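You operate a simulated robot arm through the tools that you are given. There is no shell and no other tool. Be economical: measure what you need, move in short steps, check, and stop when the job is done.

You are at the controls of a simulated two-armed robot. One attempt, no reset.

## Task
Cap both filter driers and stand them in the blue crate.
Fine: hold each drier while you screw its brass cap home. Set down upright: filter drier.

It is judged by the outcome, as a careful person would: the job done as asked, and still so three seconds after it is handed in. It fails if anything else is knocked over, pushed out of place, dropped, spilled or broken. Lids that push on must go on centred and level and be pressed home; caps that screw on are set level and turned clockwise until they are tight.

## Robot
Two 7-joint arms with two-finger parallel grippers on one trunk, on a base that drives. Base frame: it is fixed to the floor where the robot stands at the start and does not move with it; the origin is under the middle of the robot, x ahead of it, y to its left, z up; the surface under the hand at the start is at about z = 850. Readings come in mm, degrees, newtons and seconds.
The left shoulder is at the start at [60, 143, 953], the right one opposite. With the tool pointing down near the work surface each hand reaches from about 320 to 740 mm from the robot's upright axis, wherever it stands, measured 20 degrees to its own side. Places, roughly: blue crate [600, -800, 700]. Payload 1.57 kg a hand.
Tool frame (each hand has its own): the origin (TCP) lies between the finger pads and is the grasp point; the fingertips stand 30 mm ahead of it; z points along the fingers, y is the line along which they close. Largest opening 110 mm; finger width 24, thickness 12; the body of the gripper, 48 by 112 mm, starts 78 mm behind the TCP.
Orientation is that of the tool frame in the base frame, as a unit quaternion [w, x, y, z]. With the fingers straight down and closing along the base's y, the tool's x points along the base's -x, its y along +y and its z along -z.

## Interface
- The arms move only by the tool send_rows. It takes "left_commands", "right_commands" or both (then of equal length, played together; a hand with none holds still); each is a list of rows, each an object (a shift or turn left out is 0, a gripper value left out holds the last) with "delta_pos": the shift along the tool's x, y, z in units of 100 mm (1.0 is 100 mm), a list of three; "delta_rot": the turn, a rotation vector about the tool's x, y, z in units of 90 degrees (1.0 is 90 degrees), a list of three; "claw": the closure, from 0 (fully open) to 1 (shut). In form: [{"delta_pos": [dx, dy, dz], "delta_rot": [wx, wy, wz], "claw": claw}, ...]. A call has 1 to 10 rows; each row is the pose to reach, as a shift and turn from the pose commanded when the call began, along the tool's axes at that moment. A call with a number of a shift or a turn outside -1 to 1 is refused whole. A row lasts 0.2 s, in which the tool goes at most 50 mm and 8.6 degrees; a call with a longer step from one row to the next is refused whole, and so is a gripper value outside its range. Where a pose cannot be reached the arm comes as near as it can. A force on the tool above 40 N (or 10 N above the force at the start of the call, whichever is more), or a blocked arm, ends the call early, and 0.2 s more pass. Each finger travels about 45 mm/s and halts on what it meets, pressing with about 25 N; the grip force reading is that of the motor and also rises with nothing between the fingers. The clock runs only during rows and for 0.2 s after the last one: add rows that repeat a pose to give the fingers time. The reply holds the time, the measured pose of the TCP, the force on the tool along the base axes, the opening and the grip force, in the units named above and with some noise, with the torque about the TCP (base axes, N m) and any sound that the robot's microphone picked up, and new pictures: "views" is both (left out), scene, wrist or none (wrist: the cameras of the hands that moved).
- Cameras (640 x 400 px; columns grow to the right, rows downward): "scene" is now at [42.4, -25.7, 1563.5]; the picture's right is [-0.34, -0.94, 0.00], its down [-0.70, 0.25, -0.67] and it looks along [0.63, -0.22, -0.74] (base axes); focal length 268 px, centre (320, 200). "left" rides on the left gripper at [70, -16, -141] in its tool frame; the picture's right is [0.23, 0.97, 0.00], its down [-0.86, 0.20, -0.48] and it looks along [-0.47, 0.11, 0.88] (tool axes); focal length 222 px, centre (320, 200). "right" rides on the right gripper at [70, 16, -141] in its tool frame; the picture's right is [-0.23, 0.97, 0.00], its down [-0.85, -0.20, -0.48] and it looks along [-0.47, -0.11, 0.88] (tool axes); focal length 222 px, centre (320, 200). There is no depth. A picture from a camera that has moved, and an enlarged one, comes with that camera's place and axes in the base frame and with its lens.
- raise_lower(by): slides the trunk up (or, below 0, down) by that many mm; the arms and the scene camera ride with it, the base frame stays. It gives what a move gives, with no picture.
- base_move(legs): drives the robot by 1 to 6 legs, each [ahead, left, turn to the left] in mm, mm and degrees, along the robot's own axes; the way and the turn of a leg run together, so that a leg with both is an arc; at most 1500 mm and 180 degrees a leg. The arms and the cameras ride along, it lands a little off, and it stops where it bumps. It gives what a move gives, and a new picture of the scene camera.
- turn_head(pan, tilt): turns the head with the scene camera to pan (to the left, within 86 degrees either way) and tilt (down, from -29 to 69), counted from straight ahead of the robot. It gives what a move gives, and a new picture of the scene camera.
- inspect(camera, box): a new picture of the part [left, top, right, bottom] of that camera's present view, enlarged. It takes no simulated time.
- sign_off(): hands the job in; it is judged then, once.

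Work in short steps. Places have to be worked out from the pictures, the camera data and where the tool is seen: move nearer, look again, correct. Check each grasp and each placing, and mend what went wrong. You have 120 turns and 260 pictures in all, those below and enlarged ones among them. Open the grippers and draw the arms clear of the work before you hand the job in, unless the task says otherwise; then end with one line.

The tools are called after ">>>" as a command line: name --argument value ..., lists and objects as JSON in quotes. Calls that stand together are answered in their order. send_rows: Moves the arms, as the interface text tells. Its arguments: {"type":"object","properties":{"left_commands":{"type":"array","items":{"type":"object","properties":{"delta_pos":{"type":"array","items":{"type":"number"}},"delta_rot":{"type":"array","items":{"type":"number"}},"claw":{"type":"number"}}}},"right_commands":{"type":"array","items":{"type":"object","properties":{"delta_pos":{"type":"array","items":{"type":"number"}},"delta_rot":{"type":"array","items":{"type":"number"}},"claw":{"type":"number"}}}},"views":{"type":"string","enum":["both","scene","wrist","none"]}},"required":[]} The other tools are called the same way: raise_lower (by) slides the trunk up or down; base_move (legs) drives the base; turn_head (pan, tilt) turns the head that bears the scene camera; inspect (camera, box) takes an enlarged picture of a part of a camera's view; sign_off () hands the job in.

At the start:

```text
time_s: 0.0
left_ee_pos: [517.6, 114.5, 1121.6]
left_tcp_rot: [0.001, 0.0, 1.0, 0.0]
left_wrist_force: [0.2, 0.2, -0.3]
left_ft_torque: [0.04, 0.0, 0.0]
left_opening: 110.1
left_gripper_force: 0.1
right_ee_pos: [385.2, -255.8, 1121.6]
right_tcp_rot: [0.0, 0.001, 1.0, 0.001]
right_wrist_force: [-0.7, -0.4, -0.2]
right_ft_torque: [0.03, 0.04, 0.01]
right_opening: 109.9
right_gripper_force: 0.1
trunk travel left (down, up): [-551.0, 39.0]
robot x, y, heading: [2.3, -0.9, 0.2]
head pan, tilt: [-19.6, 48.1]
```

scene: 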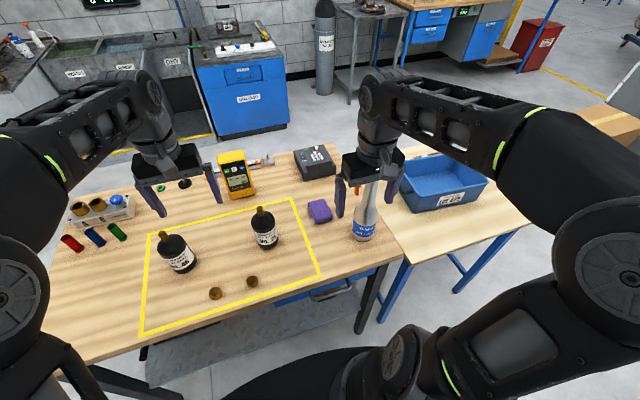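
right: 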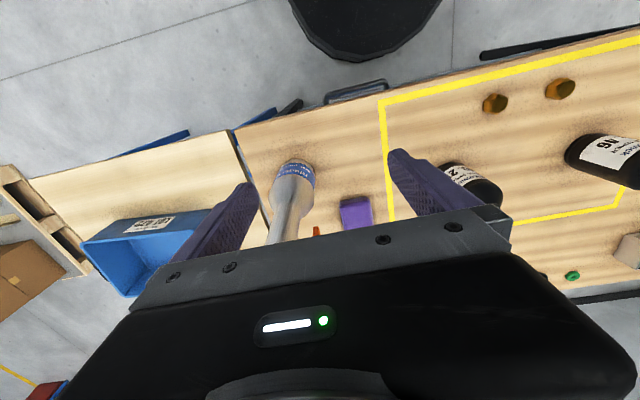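
left: 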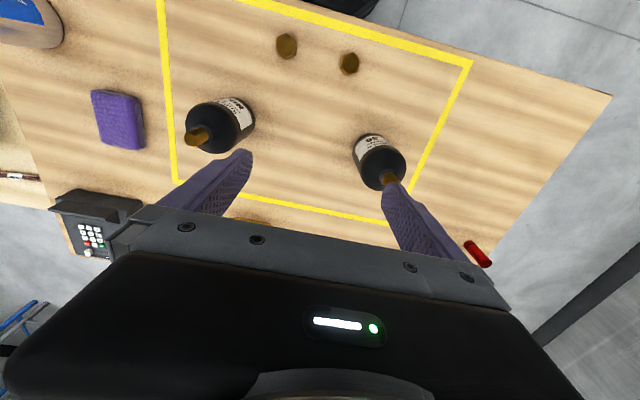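

The driers stand in the yellow area with two caps in front of them. I'll enlarge the views to judge their shape and size.

>>> inspect --camera "scene" --box '[140, 190, 300, 310]'

>>> inspect --camera "left" --box '[160, 10, 440, 210]'

>>> inspect --camera "scene" --box '[300, 130, 540, 280]'

```text
3.33 times, centred on (220, 250) of scene
camera zoom: at [42.4, -25.7, 1563.5], right [-0.34, -0.94, 0.0], down [-0.7, 0.25, -0.67], along [0.63, -0.22, -0.74], focal length 895 px, centre (653, 33)
```

zoom: 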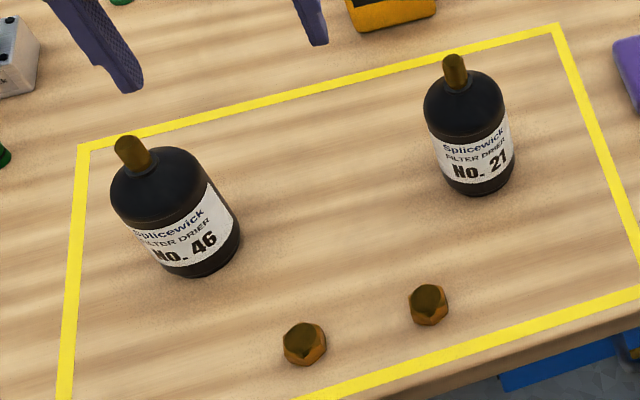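

```text
2.00 times, centred on (300, 110) of left
camera zoom: at [448.0, 97.9, 1261.6], right [-0.23, 0.97, 0.0], down [0.85, 0.2, 0.48], along [0.47, 0.11, -0.88], focal length 444 px, centre (360, 380)
```

zoom: 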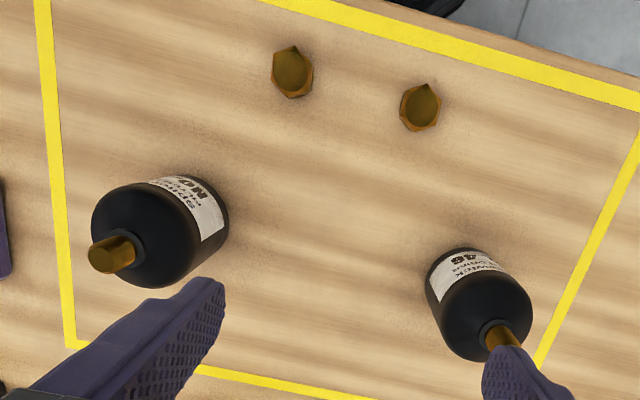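

```text
2.67 times, centred on (420, 205) of scene
camera zoom: at [42.4, -25.7, 1563.5], right [-0.34, -0.94, 0.0], down [-0.7, 0.25, -0.67], along [0.63, -0.22, -0.74], focal length 716 px, centre (53, 187)
```

zoom: 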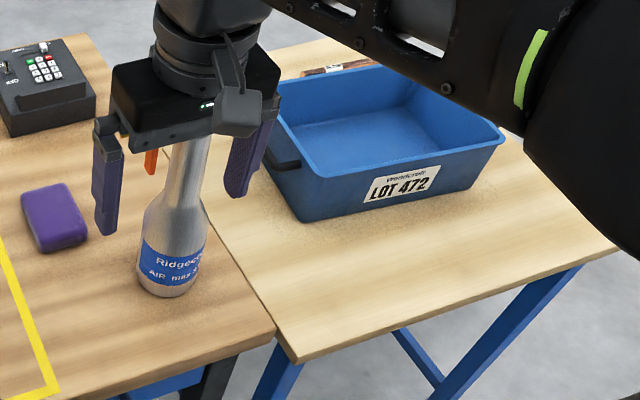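

The caps sit near (418,144) and (416,45), and the driers near (524,223) and (529,-26). The driers are about 135 mm tall with a neck on top. The left hand moves aside and turns, while the right hand heads for the cap at y≈45.

>>> send_rows --left_commands '[{"delta_pos": [0, 0.3, 0], "delta_rot": [0, 0, 0.095]}, {"delta_pos": [0, 0.6, 0], "delta_rot": [0, 0, 0.19]}, {"delta_pos": [0, 0.9, 0], "delta_rot": [0, 0, 0.285]}, {"delta_pos": [0, 1, 0], "delta_rot": [0, 0, 0.38]}, {"delta_pos": [0, 1, 0], "delta_rot": [0, 0, 0.475]}, {"delta_pos": [0, 1, 0], "delta_rot": [0, 0, 0.57]}, {"delta_pos": [0, 1, 0], "delta_rot": [0, 0, 0.667]}]' --right_commands '[{"delta_pos": [-0.05, 0.15, 0]}, {"delta_pos": [-0.1, 0.3, 0]}, {"delta_pos": [-0.15, 0.45, 0]}, {"delta_pos": [-0.2, 0.6, 0]}, {"delta_pos": [-0.25, 0.75, 0]}, {"delta_pos": [-0.28, 0.9, 0]}, {"delta_pos": [-0.31, 1, 0]}]' --views "none"

```text
refused: row 7 steps farther than a row can; nothing moved
```

The last turn step was slightly too large, so I'm trimming it.

>>> send_rows --left_commands '[{"delta_pos": [0, 0.3, 0], "delta_rot": [0, 0, 0.095]}, {"delta_pos": [0, 0.6, 0], "delta_rot": [0, 0, 0.19]}, {"delta_pos": [0, 0.9, 0], "delta_rot": [0, 0, 0.285]}, {"delta_pos": [0, 1, 0], "delta_rot": [0, 0, 0.38]}, {"delta_pos": [0, 1, 0], "delta_rot": [0, 0, 0.475]}, {"delta_pos": [0, 1, 0], "delta_rot": [0, 0, 0.57]}, {"delta_pos": [0, 1, 0], "delta_rot": [0, 0, 0.665]}]' --right_commands '[{"delta_pos": [-0.05, 0.15, 0]}, {"delta_pos": [-0.1, 0.3, 0]}, {"delta_pos": [-0.15, 0.45, 0]}, {"delta_pos": [-0.2, 0.6, 0]}, {"delta_pos": [-0.25, 0.75, 0]}, {"delta_pos": [-0.28, 0.9, 0]}, {"delta_pos": [-0.31, 1, 0]}]' --views "none"

>>> send_rows --right_commands '[{"delta_pos": [0, 0.4, 0]}, {"delta_pos": [0, 0.8, 0]}, {"delta_pos": [0, 1, 0]}]' --left_commands '[{"delta_pos": [0, 0, 0], "delta_rot": [0, -0.095, 0]}, {"delta_pos": [0, 0, 0], "delta_rot": [0, -0.19, 0]}, {"delta_pos": [0, 0, 0], "delta_rot": [0, -0.285, 0]}]' --views "both"

```text
time_s: 1.6
left_ee_pos: [517.3, 214.7, 1121.4]
left_tcp_rot: [0.0, 0.5, 0.866, -0.001]
left_wrist_force: [0.8, 0.0, -0.4]
left_ft_torque: [0.03, 0.0, 0.0]
left_opening: 109.9
left_gripper_force: 0.1
right_ee_pos: [415.4, -154.4, 1120.4]
right_tcp_rot: [0.0, -0.001, 1.0, 0.001]
right_wrist_force: [0.6, 0.6, -0.8]
right_ft_torque: [0.02, -0.02, 0.0]
right_opening: 110.0
right_gripper_force: 0.0
trunk travel left (down, up): [-551.0, 39.0]
robot x, y, heading: [-4.5, -0.2, -0.2]
head pan, tilt: [-19.6, 48.1]
```

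```text
time_s: 2.4
left_ee_pos: [516.6, 216.0, 1121.7]
left_tcp_rot: [0.193, 0.487, 0.845, -0.111]
left_wrist_force: [0.0, 0.6, 0.6]
left_ft_torque: [-0.01, -0.01, 0.02]
left_opening: 109.9
left_gripper_force: 0.1
right_ee_pos: [415.7, -55.0, 1121.0]
right_tcp_rot: [0.001, 0.001, 1.0, 0.0]
right_wrist_force: [0.6, -0.3, -0.5]
right_ft_torque: [-0.05, -0.02, 0.01]
right_opening: 110.1
right_gripper_force: 0.0
trunk travel left (down, up): [-551.0, 39.0]
robot x, y, heading: [-1.9, -0.9, 0.0]
head pan, tilt: [-19.6, 48.1]
camera scene: at [42.1, -24.5, 1563.6], right [-0.34, -0.94, 0.0], down [-0.7, 0.25, -0.67], along [0.63, -0.23, -0.74], focal length 268 px, centre (320, 200)
camera right: at [345.0, -37.8, 1262.7], right [0.23, 0.97, 0.0], down [0.85, -0.2, 0.48], along [0.47, -0.11, -0.88], focal length 222 px, centre (320, 200)
camera left: at [441.0, 314.5, 1217.1], right [0.74, 0.67, -0.1], down [0.45, -0.39, 0.8], along [0.5, -0.64, -0.59], focal length 222 px, centre (320, 200)
```

scene: 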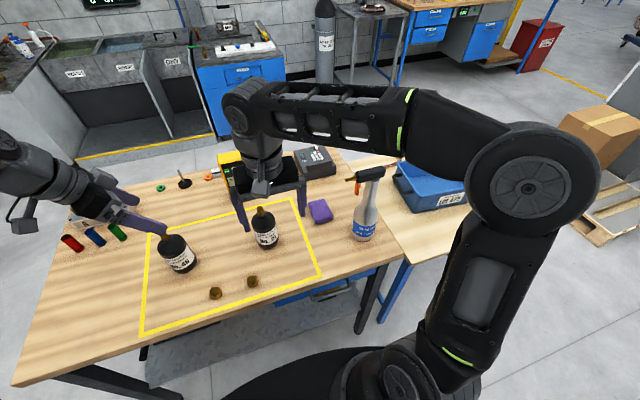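
right: 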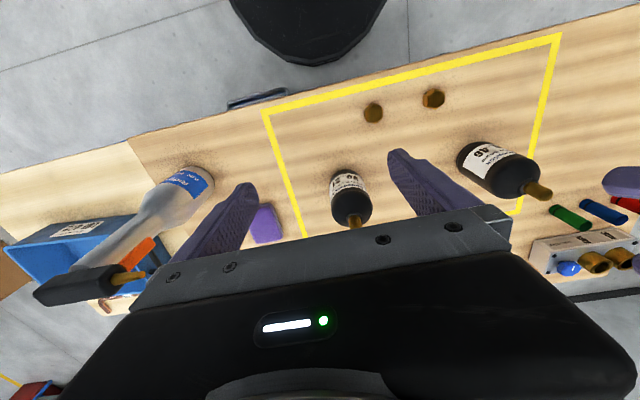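
left: 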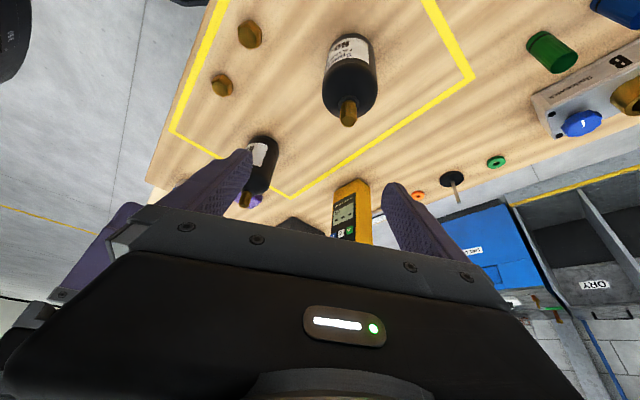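

The right camera puts this cap at about (417,38) and the other at (418,136). The right hand moves over the first cap, and the left hand finishes tilting.

>>> send_rows --right_commands '[{"delta_pos": [0, 0.4, 0.2]}, {"delta_pos": [0, 0.7, 0.4]}, {"delta_pos": [-0.02, 0.95, 0.7]}, {"delta_pos": [-0.02, 0.95, 1.0]}]' --left_commands '[{"delta_rot": [0, -0.095, 0]}, {"delta_rot": [0, -0.19, 0]}, {"delta_rot": [0, -0.285, 0]}, {"delta_rot": [0, -0.38, 0]}]' --views "wrist"

>>> inspect --camera "right" --box '[240, 60, 480, 210]'

```text
time_s: 3.4
left_ee_pos: [518.7, 214.7, 1120.8]
left_tcp_rot: [0.434, 0.432, 0.751, -0.248]
left_wrist_force: [0.4, 0.0, -0.4]
left_ft_torque: [0.0, 0.0, 0.03]
left_opening: 110.0
left_gripper_force: 0.1
right_ee_pos: [417.7, 38.7, 1021.7]
right_tcp_rot: [0.0, 0.001, 1.0, 0.002]
right_wrist_force: [0.3, -0.2, -0.3]
right_ft_torque: [-0.02, -0.01, 0.01]
right_opening: 110.0
right_gripper_force: 0.0
trunk travel left (down, up): [-551.0, 39.0]
robot x, y, heading: [-1.9, 0.7, -0.3]
head pan, tilt: [-19.6, 48.1]
camera right: at [347.5, 56.1, 1163.0], right [0.23, 0.97, 0.0], down [0.85, -0.2, 0.48], along [0.47, -0.11, -0.88], focal length 222 px, centre (320, 200)
camera left: at [425.4, 342.1, 1130.8], right [0.78, 0.59, -0.19], down [0.18, 0.09, 0.98], along [0.59, -0.8, -0.04], focal length 222 px, centre (320, 200)
```

right: 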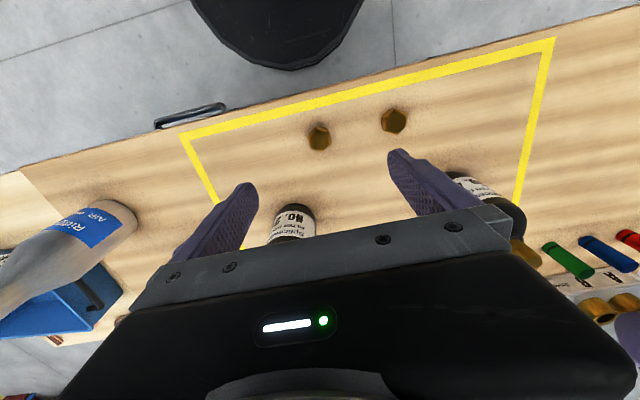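
left: 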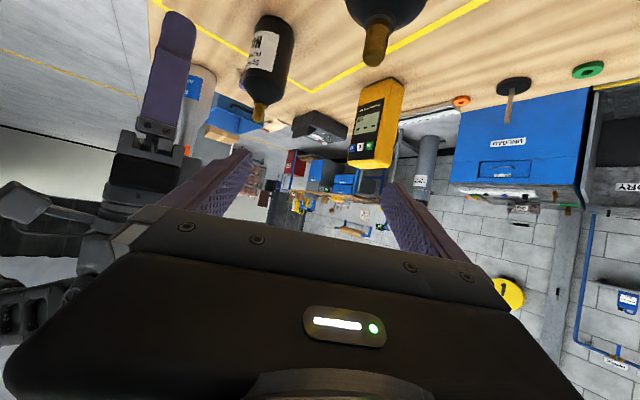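

```text
2.67 times, centred on (360, 135) of right
camera zoom: at [347.5, 56.1, 1163.0], right [0.23, 0.97, 0.0], down [0.85, -0.2, 0.48], along [0.47, -0.11, -0.88], focal length 592 px, centre (213, 373)
```

zoom: 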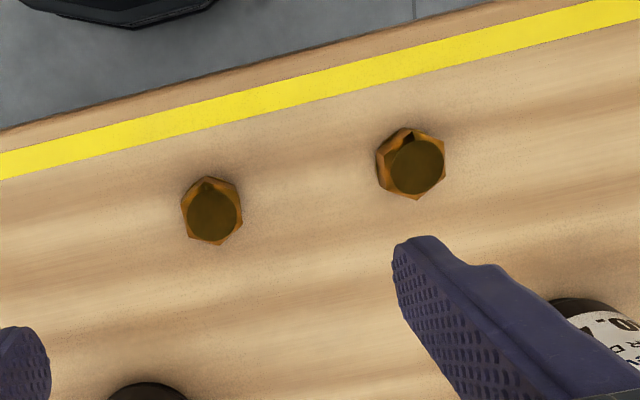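

The cap lies right under the right hand at about (418,39), with its flats facing the fingers. I descend in two steps.

>>> send_rows --right_commands '[{"delta_pos": [0, 0.01, 0.4]}, {"delta_pos": [0, 0.01, 0.8]}, {"delta_pos": [0, 0.01, 1.0]}, {"delta_pos": [0, 0.01, 1.0], "claw": 0.4}, {"delta_pos": [0, 0.01, 1.0], "claw": 0.4}]' --views "wrist"

>>> inspect --camera "right" --box '[220, 80, 460, 230]'

```text
time_s: 4.6
left_ee_pos: [517.3, 214.8, 1121.7]
left_tcp_rot: [0.433, 0.432, 0.751, -0.249]
left_wrist_force: [-0.5, 1.1, 0.7]
left_ft_torque: [-0.01, -0.01, -0.02]
left_opening: 110.2
left_gripper_force: 0.1
right_ee_pos: [416.6, 40.2, 921.7]
right_tcp_rot: [0.0, 0.0, 1.0, 0.0]
right_wrist_force: [-0.6, -0.6, -0.2]
right_ft_torque: [0.01, -0.01, -0.03]
right_opening: 66.1
right_gripper_force: 0.0
trunk travel left (down, up): [-551.0, 39.0]
robot x, y, heading: [-2.9, -0.9, -0.2]
head pan, tilt: [-19.6, 48.1]
camera right: at [346.7, 57.4, 1062.9], right [0.23, 0.97, 0.0], down [0.85, -0.2, 0.48], along [0.47, -0.11, -0.88], focal length 222 px, centre (320, 200)
```

right: 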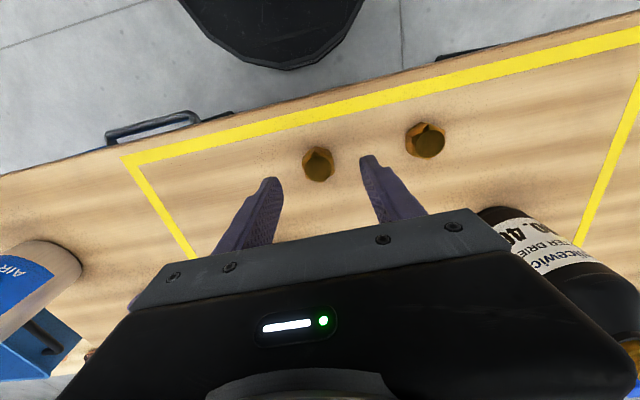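

```text
2.67 times, centred on (340, 155) of right
camera zoom: at [346.7, 57.4, 1062.9], right [0.23, 0.97, 0.0], down [0.85, -0.2, 0.48], along [0.47, -0.11, -0.88], focal length 592 px, centre (267, 320)
```

zoom: 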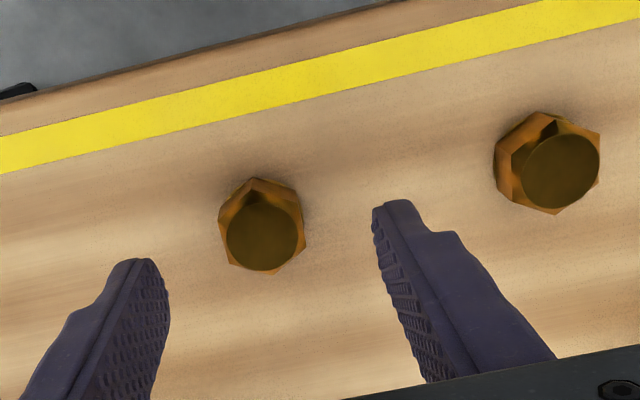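

The cap is centred between the fingers, about 28 mm wide, with its closed top up. I lower the hand and close on it.

>>> send_rows --right_commands '[{"delta_pos": [0, -0.01, 0.25]}, {"delta_pos": [0, -0.01, 0.37]}, {"delta_pos": [0, -0.01, 0.37], "claw": 0.85}, {"delta_pos": [0, -0.01, 0.37], "claw": 0.85}, {"delta_pos": [0, -0.01, 0.37], "claw": 0.85}, {"delta_pos": [0, -0.01, 0.37], "claw": 0.85}]' --views "wrist"

>>> inspect --camera "right" --box '[220, 80, 460, 230]'

```text
time_s: 6.0
left_ee_pos: [518.4, 213.9, 1120.9]
left_tcp_rot: [0.433, 0.432, 0.751, -0.25]
left_wrist_force: [0.9, 1.1, -0.2]
left_ft_torque: [-0.02, 0.01, 0.0]
left_opening: 109.8
left_gripper_force: 0.2
right_ee_pos: [418.2, 39.4, 884.1]
right_tcp_rot: [0.001, 0.0, 1.0, 0.001]
right_wrist_force: [-0.2, -0.9, 0.6]
right_ft_torque: [-0.01, 0.0, -0.01]
right_opening: 31.6
right_gripper_force: 24.8
trunk travel left (down, up): [-551.0, 39.0]
robot x, y, heading: [-1.8, 3.7, 0.0]
head pan, tilt: [-19.6, 48.1]
camera right: at [347.3, 56.6, 1026.0], right [0.23, 0.97, 0.0], down [0.85, -0.2, 0.48], along [0.47, -0.11, -0.88], focal length 222 px, centre (320, 200)
```

right: 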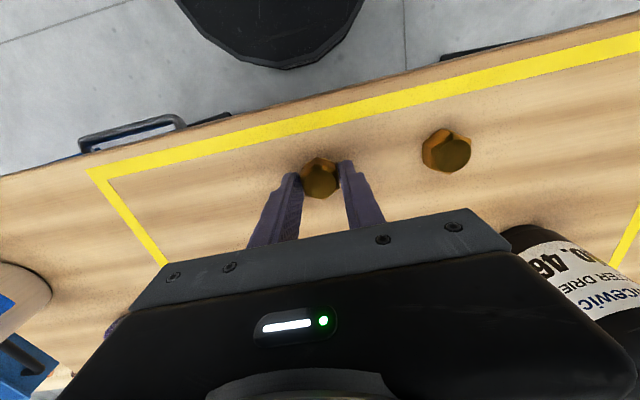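

```text
2.67 times, centred on (340, 155) of right
camera zoom: at [347.3, 56.6, 1026.0], right [0.23, 0.97, 0.0], down [0.85, -0.2, 0.48], along [0.47, -0.11, -0.88], focal length 592 px, centre (267, 320)
```

zoom: 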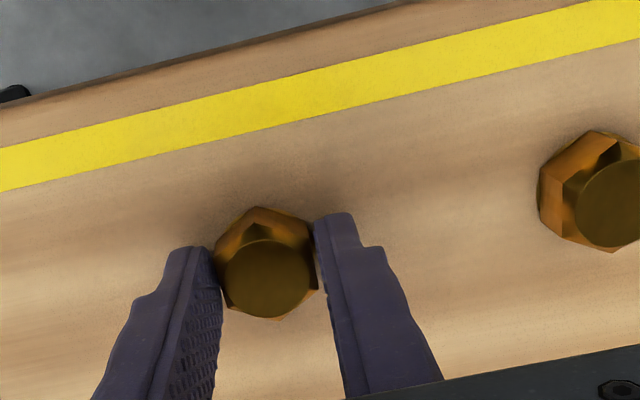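

The cap is gripped, with the opening at 31.6 mm. I lift it and move it right, and the left hand starts toward drier 21.

>>> send_rows --right_commands '[{"delta_pos": [0, 0, -0.3]}, {"delta_pos": [0, 0, -0.6]}, {"delta_pos": [0, 0, -1.0]}, {"delta_pos": [0, -0.3, -1.0]}, {"delta_pos": [0, -0.7, -1.0]}, {"delta_pos": [0, -1.0, -1.0]}]' --views "none"

>>> send_rows --right_commands '[{"delta_pos": [0, -0.3, -0.3]}, {"delta_pos": [0, -0.6, -0.6]}, {"delta_pos": [0, -0.9, -0.9]}]' --left_commands '[{"delta_pos": [0.11, -0.185, 0.28]}, {"delta_pos": [0.22, -0.37, 0.56]}, {"delta_pos": [0.34, -0.555, 0.825]}]' --views "both"

>>> inspect --camera "right" --box '[220, 80, 460, 230]'

```text
time_s: 7.4
left_ee_pos: [516.9, 214.4, 1122.4]
left_tcp_rot: [0.433, 0.432, 0.751, -0.248]
left_wrist_force: [-1.0, -0.2, -0.1]
left_ft_torque: [0.01, 0.01, -0.02]
left_opening: 110.1
left_gripper_force: 0.0
right_ee_pos: [417.3, -60.1, 985.5]
right_tcp_rot: [0.0, 0.0, 1.0, 0.0]
right_wrist_force: [0.0, 0.2, 0.6]
right_ft_torque: [0.0, 0.0, 0.05]
right_opening: 31.3
right_gripper_force: 24.9
trunk travel left (down, up): [-551.0, 39.0]
robot x, y, heading: [3.6, 1.2, -0.1]
head pan, tilt: [-19.6, 48.1]
```

```text
time_s: 8.2
left_ee_pos: [497.4, 139.0, 1049.6]
left_tcp_rot: [0.433, 0.432, 0.751, -0.247]
left_wrist_force: [-0.7, -0.2, -0.1]
left_ft_torque: [0.03, -0.05, -0.01]
left_opening: 110.1
left_gripper_force: 0.1
right_ee_pos: [417.4, -150.6, 1075.7]
right_tcp_rot: [0.0, 0.0, 1.0, 0.001]
right_wrist_force: [0.5, -0.6, 0.3]
right_ft_torque: [-0.01, 0.01, 0.02]
right_opening: 31.5
right_gripper_force: 24.6
trunk travel left (down, up): [-551.0, 39.0]
robot x, y, heading: [-1.8, -2.1, 0.2]
head pan, tilt: [-19.6, 48.1]
camera scene: at [42.0, -26.7, 1563.5], right [-0.34, -0.94, 0.0], down [-0.7, 0.25, -0.67], along [0.63, -0.22, -0.74], focal length 268 px, centre (320, 200)
camera right: at [346.5, -134.9, 1216.7], right [0.23, 0.97, 0.0], down [0.85, -0.2, 0.48], along [0.47, -0.11, -0.88], focal length 222 px, centre (320, 200)
camera left: at [403.6, 267.0, 1059.3], right [0.79, 0.59, -0.19], down [0.18, 0.09, 0.98], along [0.59, -0.8, -0.04], focal length 222 px, centre (320, 200)
```

scene: 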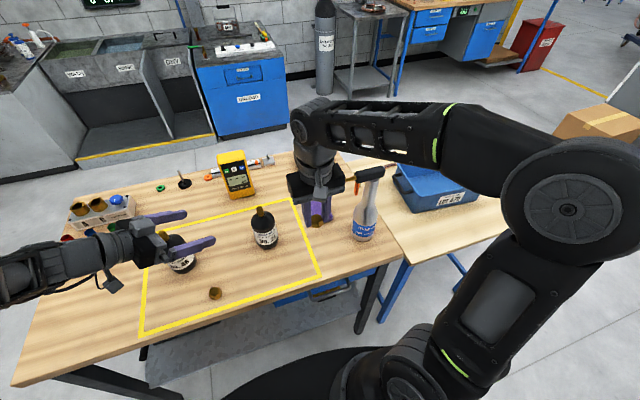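
right: 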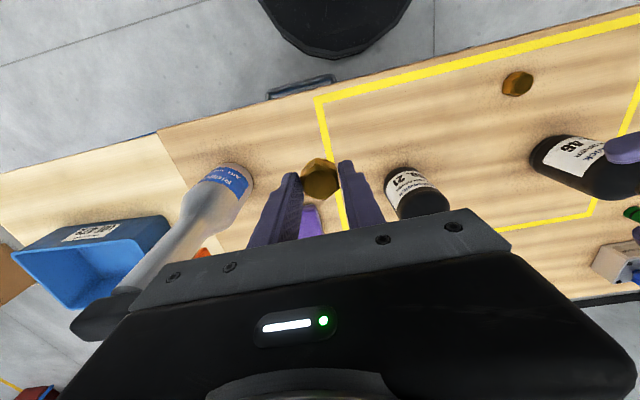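
left: 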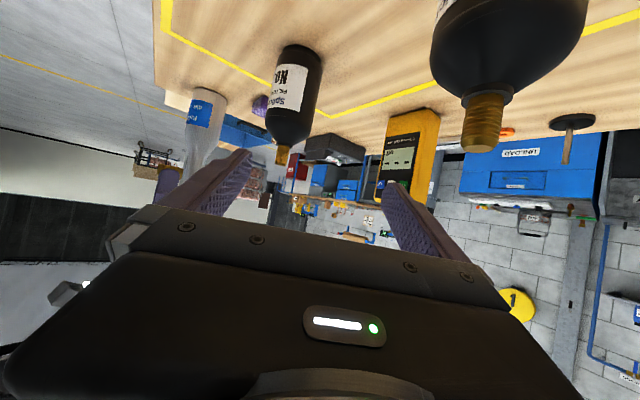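

```text
2.67 times, centred on (340, 155) of right
camera zoom: at [346.5, -134.9, 1216.7], right [0.23, 0.97, 0.0], down [0.85, -0.2, 0.48], along [0.47, -0.11, -0.88], focal length 592 px, centre (267, 320)
```

zoom: 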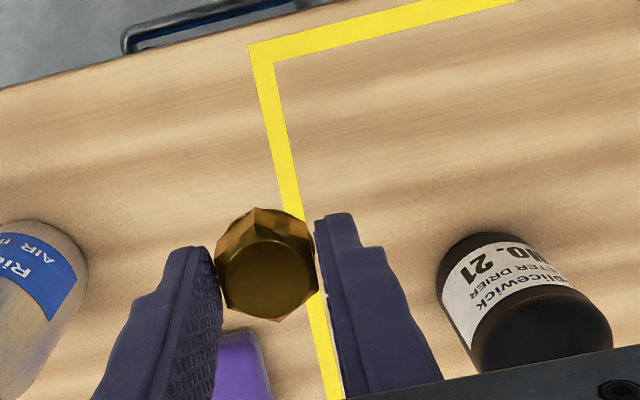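

Drier 21 works out to be centred near (535,-27), with its neck top near z=1005. I bring the left hand in line with it, short of contact.

>>> send_rows --left_commands '[{"delta_pos": [0.14, -0.17, 0.33]}, {"delta_pos": [0.28, -0.34, 0.66]}, {"delta_pos": [0.42, -0.51, 1.0]}]' --views "both"

```text
time_s: 9.0
left_ee_pos: [486.4, 57.4, 962.8]
left_tcp_rot: [0.432, 0.432, 0.751, -0.248]
left_wrist_force: [-1.3, -1.2, -0.8]
left_ft_torque: [-0.02, -0.02, 0.0]
left_opening: 110.0
left_gripper_force: 0.0
right_ee_pos: [418.2, -151.2, 1075.2]
right_tcp_rot: [0.0, 0.0, 1.0, 0.001]
right_wrist_force: [0.4, 0.4, 0.3]
right_ft_torque: [0.03, 0.02, 0.02]
right_opening: 31.4
right_gripper_force: 25.0
trunk travel left (down, up): [-551.0, 39.0]
robot x, y, heading: [2.6, -2.6, 0.1]
head pan, tilt: [-19.6, 48.1]
camera scene: at [43.1, -26.1, 1563.5], right [-0.34, -0.94, 0.0], down [-0.7, 0.25, -0.67], along [0.63, -0.22, -0.74], focal length 268 px, centre (320, 200)
camera left: at [393.2, 184.6, 972.4], right [0.78, 0.59, -0.2], down [0.18, 0.09, 0.98], along [0.59, -0.8, -0.04], focal length 222 px, centre (320, 200)
```

scene: 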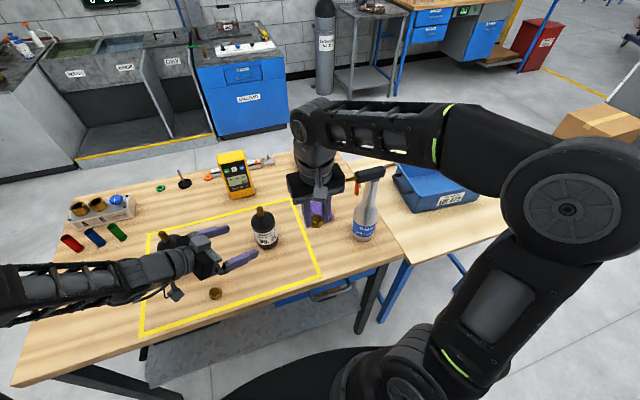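
left: 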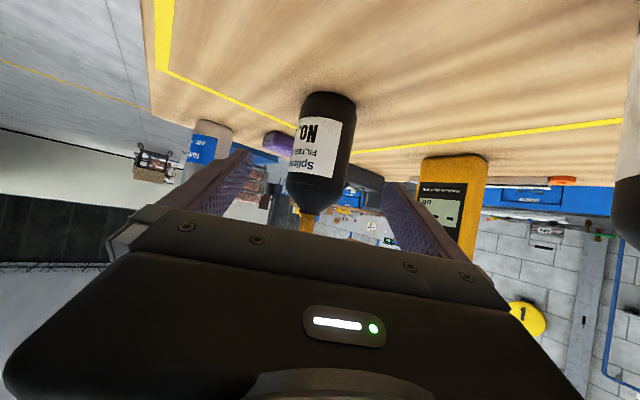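

The drier is centred between the open left fingers. I advance along the tool axis, then close.

>>> send_rows --left_commands '[{"delta_pos": [0, 0, 0.3]}, {"delta_pos": [0, 0, 0.6]}, {"delta_pos": [0, 0, 0.85]}, {"delta_pos": [0, 0, 1.0]}]' --views "both"

```text
time_s: 10.0
left_ee_pos: [528.6, -17.0, 913.0]
left_tcp_rot: [0.434, 0.432, 0.751, -0.248]
left_wrist_force: [0.6, -0.3, 0.4]
left_ft_torque: [-0.01, 0.01, -0.01]
left_opening: 110.0
left_gripper_force: 0.0
right_ee_pos: [416.7, -150.4, 1074.3]
right_tcp_rot: [0.0, 0.0, 1.0, 0.0]
right_wrist_force: [-1.2, 0.0, -0.1]
right_ft_torque: [-0.01, -0.01, -0.03]
right_opening: 31.6
right_gripper_force: 25.2
trunk travel left (down, up): [-551.0, 39.0]
robot x, y, heading: [-1.3, 1.2, 0.1]
head pan, tilt: [-19.6, 48.1]
camera scene: at [42.5, -25.8, 1563.5], right [-0.34, -0.94, 0.0], down [-0.7, 0.25, -0.67], along [0.63, -0.22, -0.74], focal length 268 px, centre (320, 200)
camera left: at [436.7, 110.0, 922.4], right [0.78, 0.59, -0.2], down [0.18, 0.09, 0.98], along [0.59, -0.8, -0.04], focal length 222 px, centre (320, 200)
```

scene: 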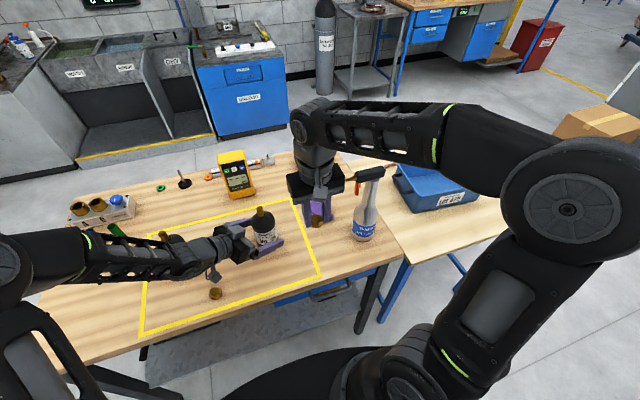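
left: 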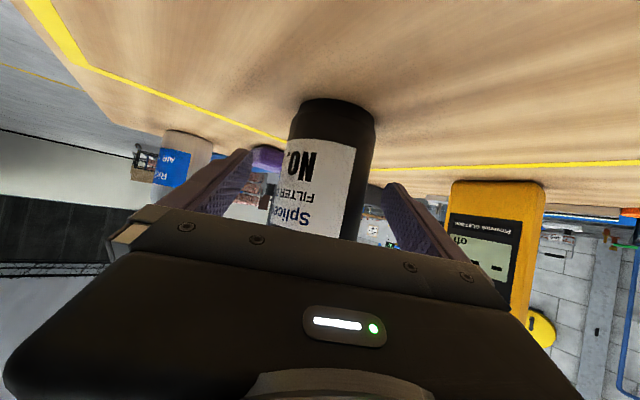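

The drier sits between the fingers. I go 12 mm further and close gently.

>>> send_rows --left_commands '[{"delta_pos": [0, 0, 0.12]}, {"delta_pos": [0, 0, 0.12], "claw": 0.25}, {"delta_pos": [0, 0, 0.12], "claw": 0.3}, {"delta_pos": [0, 0, 0.12], "claw": 0.6}, {"delta_pos": [0, 0, 0.12], "claw": 0.6}, {"delta_pos": [0, 0, 0.12], "claw": 0.6}]' --views "both"

>>> inspect --camera "scene" --box '[200, 180, 360, 280]'

```text
time_s: 11.4
left_ee_pos: [534.7, -25.3, 906.3]
left_tcp_rot: [0.433, 0.432, 0.751, -0.248]
left_wrist_force: [3.0, 0.8, 1.8]
left_ft_torque: [0.06, -0.09, -0.02]
left_opening: 66.3
left_gripper_force: 24.5
right_ee_pos: [417.6, -150.3, 1075.1]
right_tcp_rot: [-0.001, 0.0, 1.0, 0.001]
right_wrist_force: [0.3, 0.4, -0.6]
right_ft_torque: [0.01, 0.01, 0.02]
right_opening: 31.5
right_gripper_force: 24.7
trunk travel left (down, up): [-551.0, 39.0]
robot x, y, heading: [-0.3, -1.1, -0.1]
head pan, tilt: [-19.6, 48.1]
camera scene: at [42.7, -25.5, 1563.5], right [-0.34, -0.94, 0.0], down [-0.7, 0.25, -0.67], along [0.63, -0.22, -0.74], focal length 268 px, centre (320, 200)
camera left: at [442.1, 101.2, 916.7], right [0.78, 0.59, -0.2], down [0.18, 0.09, 0.98], along [0.59, -0.8, -0.04], focal length 222 px, centre (320, 200)
```

scene: 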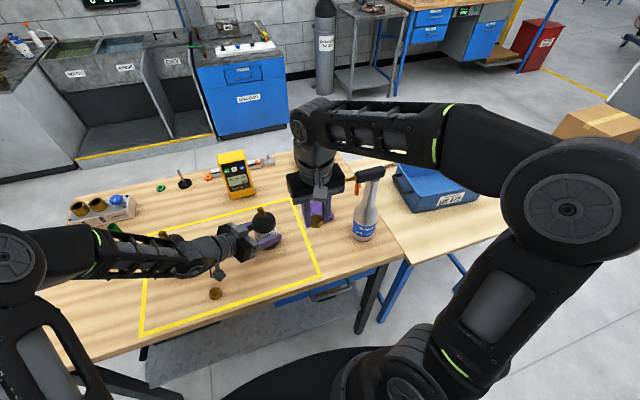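
left: 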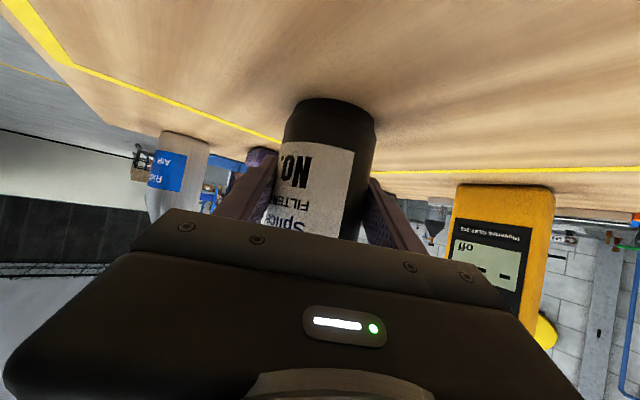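

```text
4.00 times, centred on (280, 230) of scene
camera zoom: at [42.7, -25.5, 1563.5], right [-0.34, -0.94, 0.0], down [-0.7, 0.25, -0.67], along [0.63, -0.22, -0.74], focal length 1074 px, centre (480, 80)
```

zoom: 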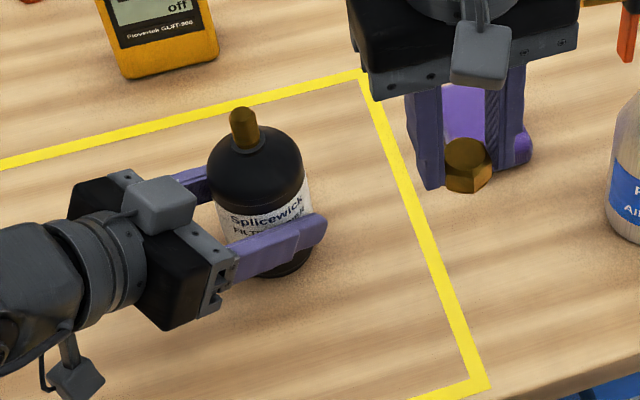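

The grip holds, with the body 66 mm wide. To find the drier axis more exactly, I enlarge the left view.

>>> inspect --camera "left" --box '[240, 70, 420, 190]'

>>> inspect --camera "scene" --box '[230, 190, 310, 240]'

```text
3.33 times, centred on (330, 130) of left
camera zoom: at [442.1, 101.2, 916.7], right [0.78, 0.59, -0.2], down [0.18, 0.09, 0.98], along [0.59, -0.8, -0.04], focal length 740 px, centre (287, 433)
```

zoom: 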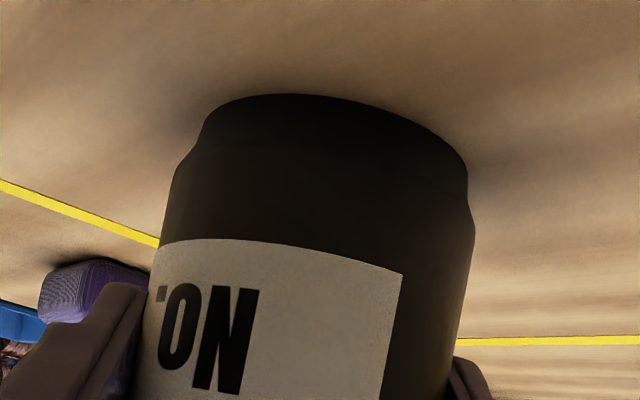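

```text
8.00 times, centred on (270, 215) of scene
camera zoom: at [42.7, -25.5, 1563.5], right [-0.34, -0.94, 0.0], down [-0.7, 0.25, -0.67], along [0.63, -0.22, -0.74], focal length 2148 px, centre (720, 80)
```

zoom: 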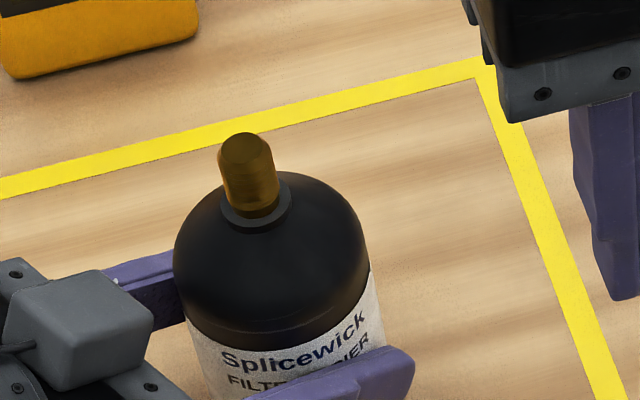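

The left-view edges and the scene view agree: drier axis near (538.3,-31.4), neck top near z≈1007, neck about 18 mm wide. I carry the cap over it in two moves and stop about 14 mm above.

>>> send_rows --right_commands '[{"delta_pos": [-0.2, 0.2, 0]}, {"delta_pos": [-0.4, 0.4, 0]}, {"delta_pos": [-0.6, 0.6, 0]}, {"delta_pos": [-0.8, 0.8, 0]}]' --views "none"

>>> send_rows --right_commands '[{"delta_pos": [-0.2, 0.2, 0]}, {"delta_pos": [-0.405, 0.39, 0]}, {"delta_pos": [-0.405, 0.39, 0.2]}, {"delta_pos": [-0.405, 0.39, 0.2]}]' --views "none"

>>> inspect --camera "scene" --box '[220, 170, 316, 230]'

>>> inspect --camera "right" --box '[260, 110, 404, 200]'

```text
time_s: 12.4
left_ee_pos: [533.9, -26.0, 906.7]
left_tcp_rot: [0.433, 0.432, 0.751, -0.248]
left_wrist_force: [-0.1, 0.3, 0.4]
left_ft_torque: [0.06, 0.17, -0.04]
left_opening: 66.1
left_gripper_force: 24.8
right_ee_pos: [497.4, -69.6, 1075.0]
right_tcp_rot: [0.0, 0.0, 1.0, 0.0]
right_wrist_force: [0.8, 0.2, -0.9]
right_ft_torque: [-0.01, 0.05, 0.0]
right_opening: 31.6
right_gripper_force: 25.4
trunk travel left (down, up): [-551.0, 39.0]
robot x, y, heading: [0.8, 1.4, 0.2]
head pan, tilt: [-19.6, 48.1]
```

```text
time_s: 13.4
left_ee_pos: [535.0, -26.3, 907.5]
left_tcp_rot: [0.433, 0.431, 0.752, -0.248]
left_wrist_force: [-0.8, -1.3, -0.2]
left_ft_torque: [-0.19, 0.01, -0.05]
left_opening: 66.2
left_gripper_force: 24.6
right_ee_pos: [536.6, -30.4, 1054.1]
right_tcp_rot: [-0.001, 0.0, 1.0, 0.0]
right_wrist_force: [0.4, 0.1, -1.0]
right_ft_torque: [0.01, -0.01, -0.02]
right_opening: 31.7
right_gripper_force: 25.4
trunk travel left (down, up): [-551.0, 39.0]
robot x, y, heading: [-0.6, 0.1, -0.1]
head pan, tilt: [-19.6, 48.1]
```

```text
6.67 times, centred on (268, 200) of scene
camera zoom: at [42.3, -25.7, 1563.5], right [-0.34, -0.94, 0.0], down [-0.7, 0.25, -0.67], along [0.63, -0.22, -0.74], focal length 1790 px, centre (667, 200)
```

zoom: 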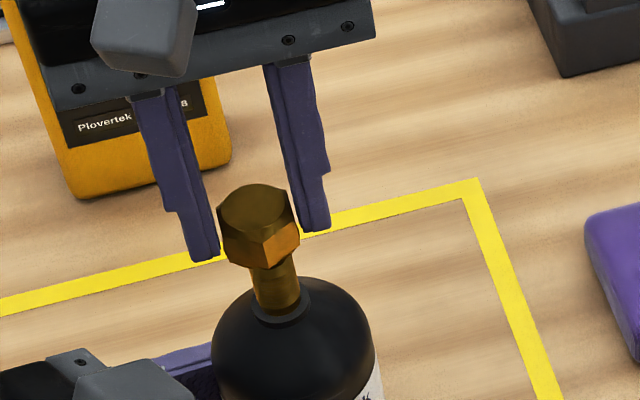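

```text
4.44 times, centred on (332, 155) of right
camera zoom: at [467.5, -14.2, 1195.7], right [0.23, 0.97, 0.0], down [0.85, -0.2, 0.48], along [0.47, -0.11, -0.88], focal length 987 px, centre (267, 400)
```

zoom: 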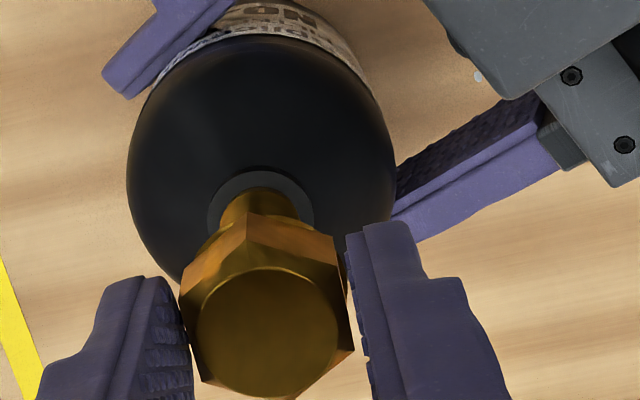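

Comparing both views, the cap centre is about 1.5 mm short in x and 1 mm too far in y. I correct that and lower to just above the neck.

>>> send_rows --right_commands '[{"delta_pos": [-0.015, -0.011, 0]}, {"delta_pos": [-0.015, -0.011, 0.04]}, {"delta_pos": [-0.015, -0.011, 0.08]}, {"delta_pos": [-0.015, -0.011, 0.1]}]' --views "none"

>>> inspect --camera "scene" --box '[220, 170, 316, 230]'

>>> inspect --camera "right" --box '[260, 110, 404, 200]'

```text
time_s: 14.4
left_ee_pos: [533.9, -26.1, 907.3]
left_tcp_rot: [0.433, 0.432, 0.751, -0.248]
left_wrist_force: [0.4, -0.5, -0.2]
left_ft_torque: [-0.37, 0.03, -0.09]
left_opening: 66.4
left_gripper_force: 25.1
right_ee_pos: [539.5, -30.6, 1044.0]
right_tcp_rot: [0.0, 0.0, 1.0, 0.001]
right_wrist_force: [-0.4, -0.8, 1.8]
right_ft_torque: [-0.09, -0.01, 0.01]
right_opening: 31.7
right_gripper_force: 25.0
trunk travel left (down, up): [-551.0, 39.0]
robot x, y, heading: [-0.7, -0.3, 0.0]
head pan, tilt: [-19.6, 48.1]
```

```text
6.67 times, centred on (268, 200) of scene
camera zoom: at [42.3, -25.8, 1563.5], right [-0.34, -0.94, 0.0], down [-0.7, 0.25, -0.67], along [0.63, -0.22, -0.74], focal length 1790 px, centre (667, 200)
```

zoom: 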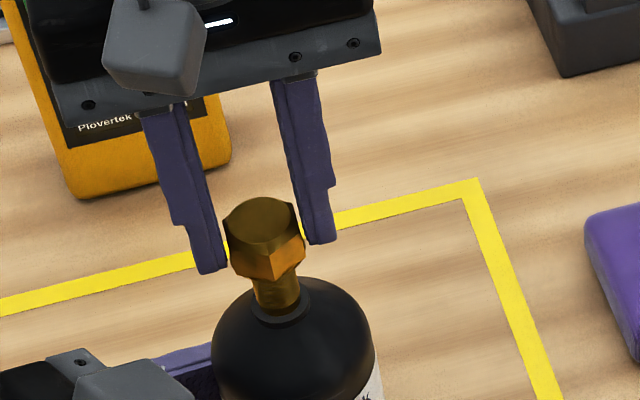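

```text
4.44 times, centred on (332, 155) of right
camera zoom: at [468.9, -15.5, 1186.1], right [0.23, 0.97, 0.0], down [0.85, -0.2, 0.48], along [0.47, -0.11, -0.88], focal length 987 px, centre (267, 400)
```

zoom: 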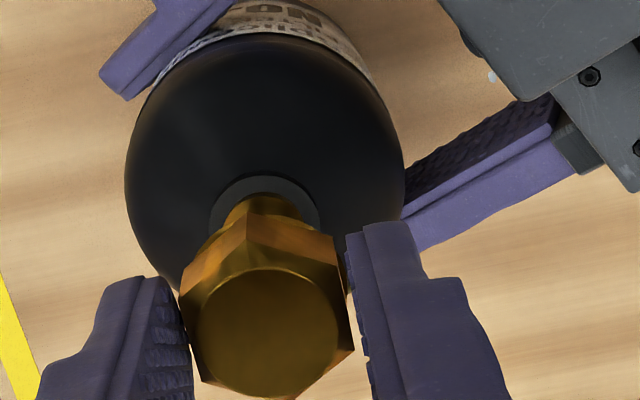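

The readings suggest it is almost touching. I lower in small steps and watch the force.

>>> send_rows --right_commands '[{"delta_pos": [0, 0, 0.02]}, {"delta_pos": [0, 0, 0.04]}, {"delta_pos": [0, 0, 0.05]}]' --views "none"

```text
time_s: 15.2
left_ee_pos: [533.9, -26.9, 908.1]
left_tcp_rot: [0.432, 0.432, 0.752, -0.248]
left_wrist_force: [8.3, -3.7, -5.4]
left_ft_torque: [-0.22, 0.13, 0.1]
left_opening: 66.3
left_gripper_force: 25.0
right_ee_pos: [539.0, -31.3, 1040.6]
right_tcp_rot: [0.001, 0.0, 1.0, 0.002]
right_wrist_force: [-1.7, -0.8, 29.0]
right_ft_torque: [-0.1, 0.35, 0.0]
right_opening: 31.5
right_gripper_force: 24.9
trunk travel left (down, up): [-551.0, 39.0]
robot x, y, heading: [2.9, -2.8, -0.2]
head pan, tilt: [-19.6, 48.1]
```

Contact occurs at the expected height, but the torque shows it bearing on the -x side, so the cap sits too far in +x. I lift 3 mm, shift back 1.5 mm and touch again.

>>> send_rows --right_commands '[{"delta_pos": [0, 0, -0.05]}, {"delta_pos": [0.015, -0.003, -0.05]}, {"delta_pos": [0.015, -0.003, -0.03]}, {"delta_pos": [0.015, -0.003, -0.015]}, {"delta_pos": [0.015, -0.003, -0.015]}]' --views "none"

```text
time_s: 16.4
left_ee_pos: [534.4, -26.6, 907.7]
left_tcp_rot: [0.433, 0.432, 0.751, -0.248]
left_wrist_force: [-1.7, 1.4, 1.1]
left_ft_torque: [0.18, 0.22, 0.03]
left_opening: 66.0
left_gripper_force: 24.8
right_ee_pos: [538.3, -32.0, 1041.6]
right_tcp_rot: [-0.001, 0.0, 1.0, 0.0]
right_wrist_force: [-0.6, 0.2, -1.2]
right_ft_torque: [-0.03, -0.01, 0.03]
right_opening: 31.9
right_gripper_force: 24.9
trunk travel left (down, up): [-551.0, 39.0]
robot x, y, heading: [0.3, -1.6, 0.1]
head pan, tilt: [-19.6, 48.1]
```

No contact yet at this height. I lower 3 mm more.

>>> send_rows --right_commands '[{"delta_pos": [0, 0, 0.01]}, {"delta_pos": [0, 0, 0.02]}, {"delta_pos": [0, 0, 0.03]}]' --views "none"

```text
time_s: 17.2
left_ee_pos: [534.5, -26.4, 906.5]
left_tcp_rot: [0.433, 0.432, 0.751, -0.248]
left_wrist_force: [-2.0, 1.1, 1.9]
left_ft_torque: [0.16, 0.23, 0.01]
left_opening: 66.2
left_gripper_force: 24.5
right_ee_pos: [539.6, -32.1, 1038.2]
right_tcp_rot: [0.0, -0.001, 1.0, 0.0]
right_wrist_force: [-0.3, 0.2, -1.7]
right_ft_torque: [-0.01, -0.02, 0.0]
right_opening: 31.4
right_gripper_force: 25.1
trunk travel left (down, up): [-551.0, 39.0]
robot x, y, heading: [-1.7, -1.8, -0.3]
head pan, tilt: [-19.6, 48.1]
```

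The cap has slipped past the earlier contact height without force, so it is going over the neck. I continue down.

>>> send_rows --right_commands '[{"delta_pos": [0, 0, 0.01]}, {"delta_pos": [0, 0, 0.02]}, {"delta_pos": [0, 0, 0.03]}, {"delta_pos": [0, 0, 0.04]}]' --views "none"

```text
time_s: 18.2
left_ee_pos: [534.5, -26.0, 907.2]
left_tcp_rot: [0.433, 0.432, 0.751, -0.249]
left_wrist_force: [-0.8, 0.7, 1.1]
left_ft_torque: [0.13, 0.27, -0.01]
left_opening: 66.4
left_gripper_force: 24.9
right_ee_pos: [538.4, -31.9, 1033.0]
right_tcp_rot: [-0.001, -0.001, 1.0, 0.001]
right_wrist_force: [1.1, 0.4, -0.1]
right_ft_torque: [-0.01, -0.01, 0.01]
right_opening: 31.4
right_gripper_force: 25.4
trunk travel left (down, up): [-551.0, 39.0]
robot x, y, heading: [-1.8, -0.9, -0.2]
head pan, tilt: [-19.6, 48.1]
```

It is still free at 1033. I check that the cap is on the neck and not beside it.

>>> inspect --camera "scene" --box '[236, 185, 300, 225]'

>>> inspect --camera "right" --box '[260, 110, 404, 200]'

```text
10.00 times, centred on (268, 205) of scene
camera zoom: at [42.2, -25.6, 1563.5], right [-0.34, -0.94, 0.0], down [-0.7, 0.25, -0.67], along [0.63, -0.22, -0.74], focal length 2685 px, centre (840, 150)
```

zoom: 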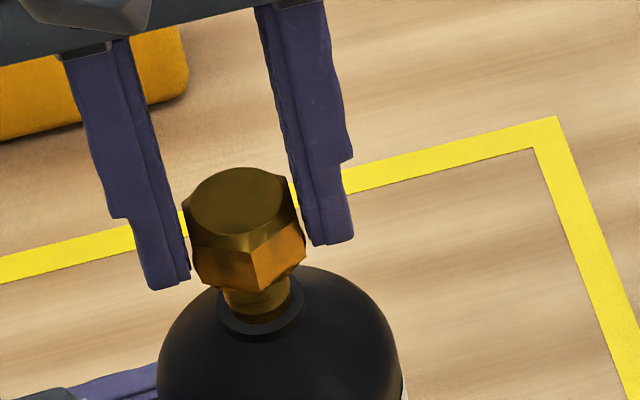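

```text
4.44 times, centred on (332, 155) of right
camera zoom: at [467.6, -15.8, 1175.6], right [0.23, 0.97, 0.0], down [0.85, -0.2, 0.48], along [0.47, -0.11, -0.88], focal length 987 px, centre (267, 400)
```

zoom: 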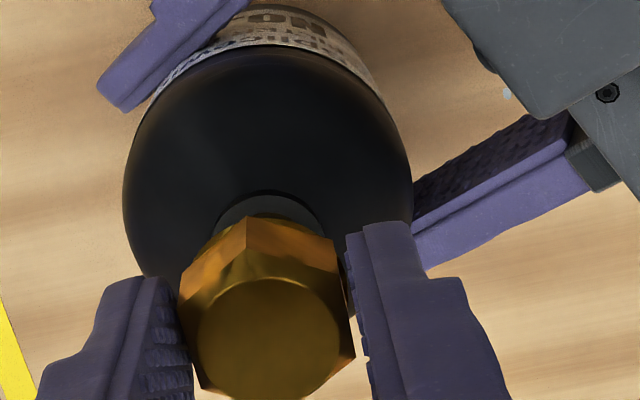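

The cap is on the neck. I lower further until it meets resistance.

>>> send_rows --right_commands '[{"delta_pos": [0, 0, 0.015]}, {"delta_pos": [0, 0, 0.03]}, {"delta_pos": [0, 0, 0.045]}, {"delta_pos": [0, 0, 0.06]}]' --views "none"

```text
time_s: 19.2
left_ee_pos: [534.0, -26.8, 906.6]
left_tcp_rot: [0.433, 0.433, 0.75, -0.249]
left_wrist_force: [5.2, -2.2, 0.3]
left_ft_torque: [-0.42, 0.18, -0.04]
left_opening: 66.2
left_gripper_force: 25.1
right_ee_pos: [538.3, -32.5, 1029.4]
right_tcp_rot: [0.002, 0.0, 1.0, 0.001]
right_wrist_force: [-4.6, -0.9, 9.7]
right_ft_torque: [0.02, 0.09, -0.03]
right_opening: 31.4
right_gripper_force: 25.2
trunk travel left (down, up): [-551.0, 39.0]
robot x, y, heading: [0.6, 2.0, -0.1]
head pan, tilt: [-19.6, 48.1]
```

Light contact (about 10 N) shows the thread start near 1029. I turn clockwise about 77° with this light push.

>>> send_rows --right_commands '[{"delta_rot": [0, 0, 0.095]}, {"delta_rot": [0, 0, 0.19]}, {"delta_rot": [0, 0, 0.285]}, {"delta_rot": [0, 0, 0.38]}, {"delta_rot": [0, 0, 0.475]}, {"delta_rot": [0, 0, 0.57]}, {"delta_rot": [0, 0, 0.665]}, {"delta_rot": [0, 0, 0.76]}, {"delta_rot": [0, 0, 0.855]}]' --views "none"

>>> inspect --camera "scene" --box '[236, 185, 300, 225]'

```text
time_s: 21.2
left_ee_pos: [534.7, -26.2, 906.4]
left_tcp_rot: [0.432, 0.433, 0.751, -0.249]
left_wrist_force: [8.8, -4.9, 0.0]
left_ft_torque: [0.13, 0.21, 0.01]
left_opening: 66.2
left_gripper_force: 25.0
right_ee_pos: [537.7, -32.2, 1028.0]
right_tcp_rot: [-0.001, 0.623, 0.782, 0.0]
right_wrist_force: [-8.5, 4.0, 8.3]
right_ft_torque: [-0.04, 0.45, 0.04]
right_opening: 31.8
right_gripper_force: 25.1
trunk travel left (down, up): [-551.0, 39.0]
robot x, y, heading: [-5.0, 1.4, -0.1]
head pan, tilt: [-19.6, 48.1]
```

```text
10.00 times, centred on (268, 205) of scene
camera zoom: at [42.1, -25.8, 1563.5], right [-0.34, -0.94, 0.0], down [-0.7, 0.25, -0.67], along [0.63, -0.22, -0.74], focal length 2685 px, centre (840, 150)
```

zoom: 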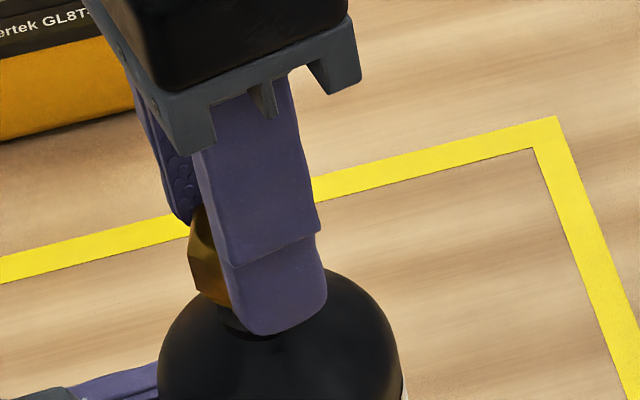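

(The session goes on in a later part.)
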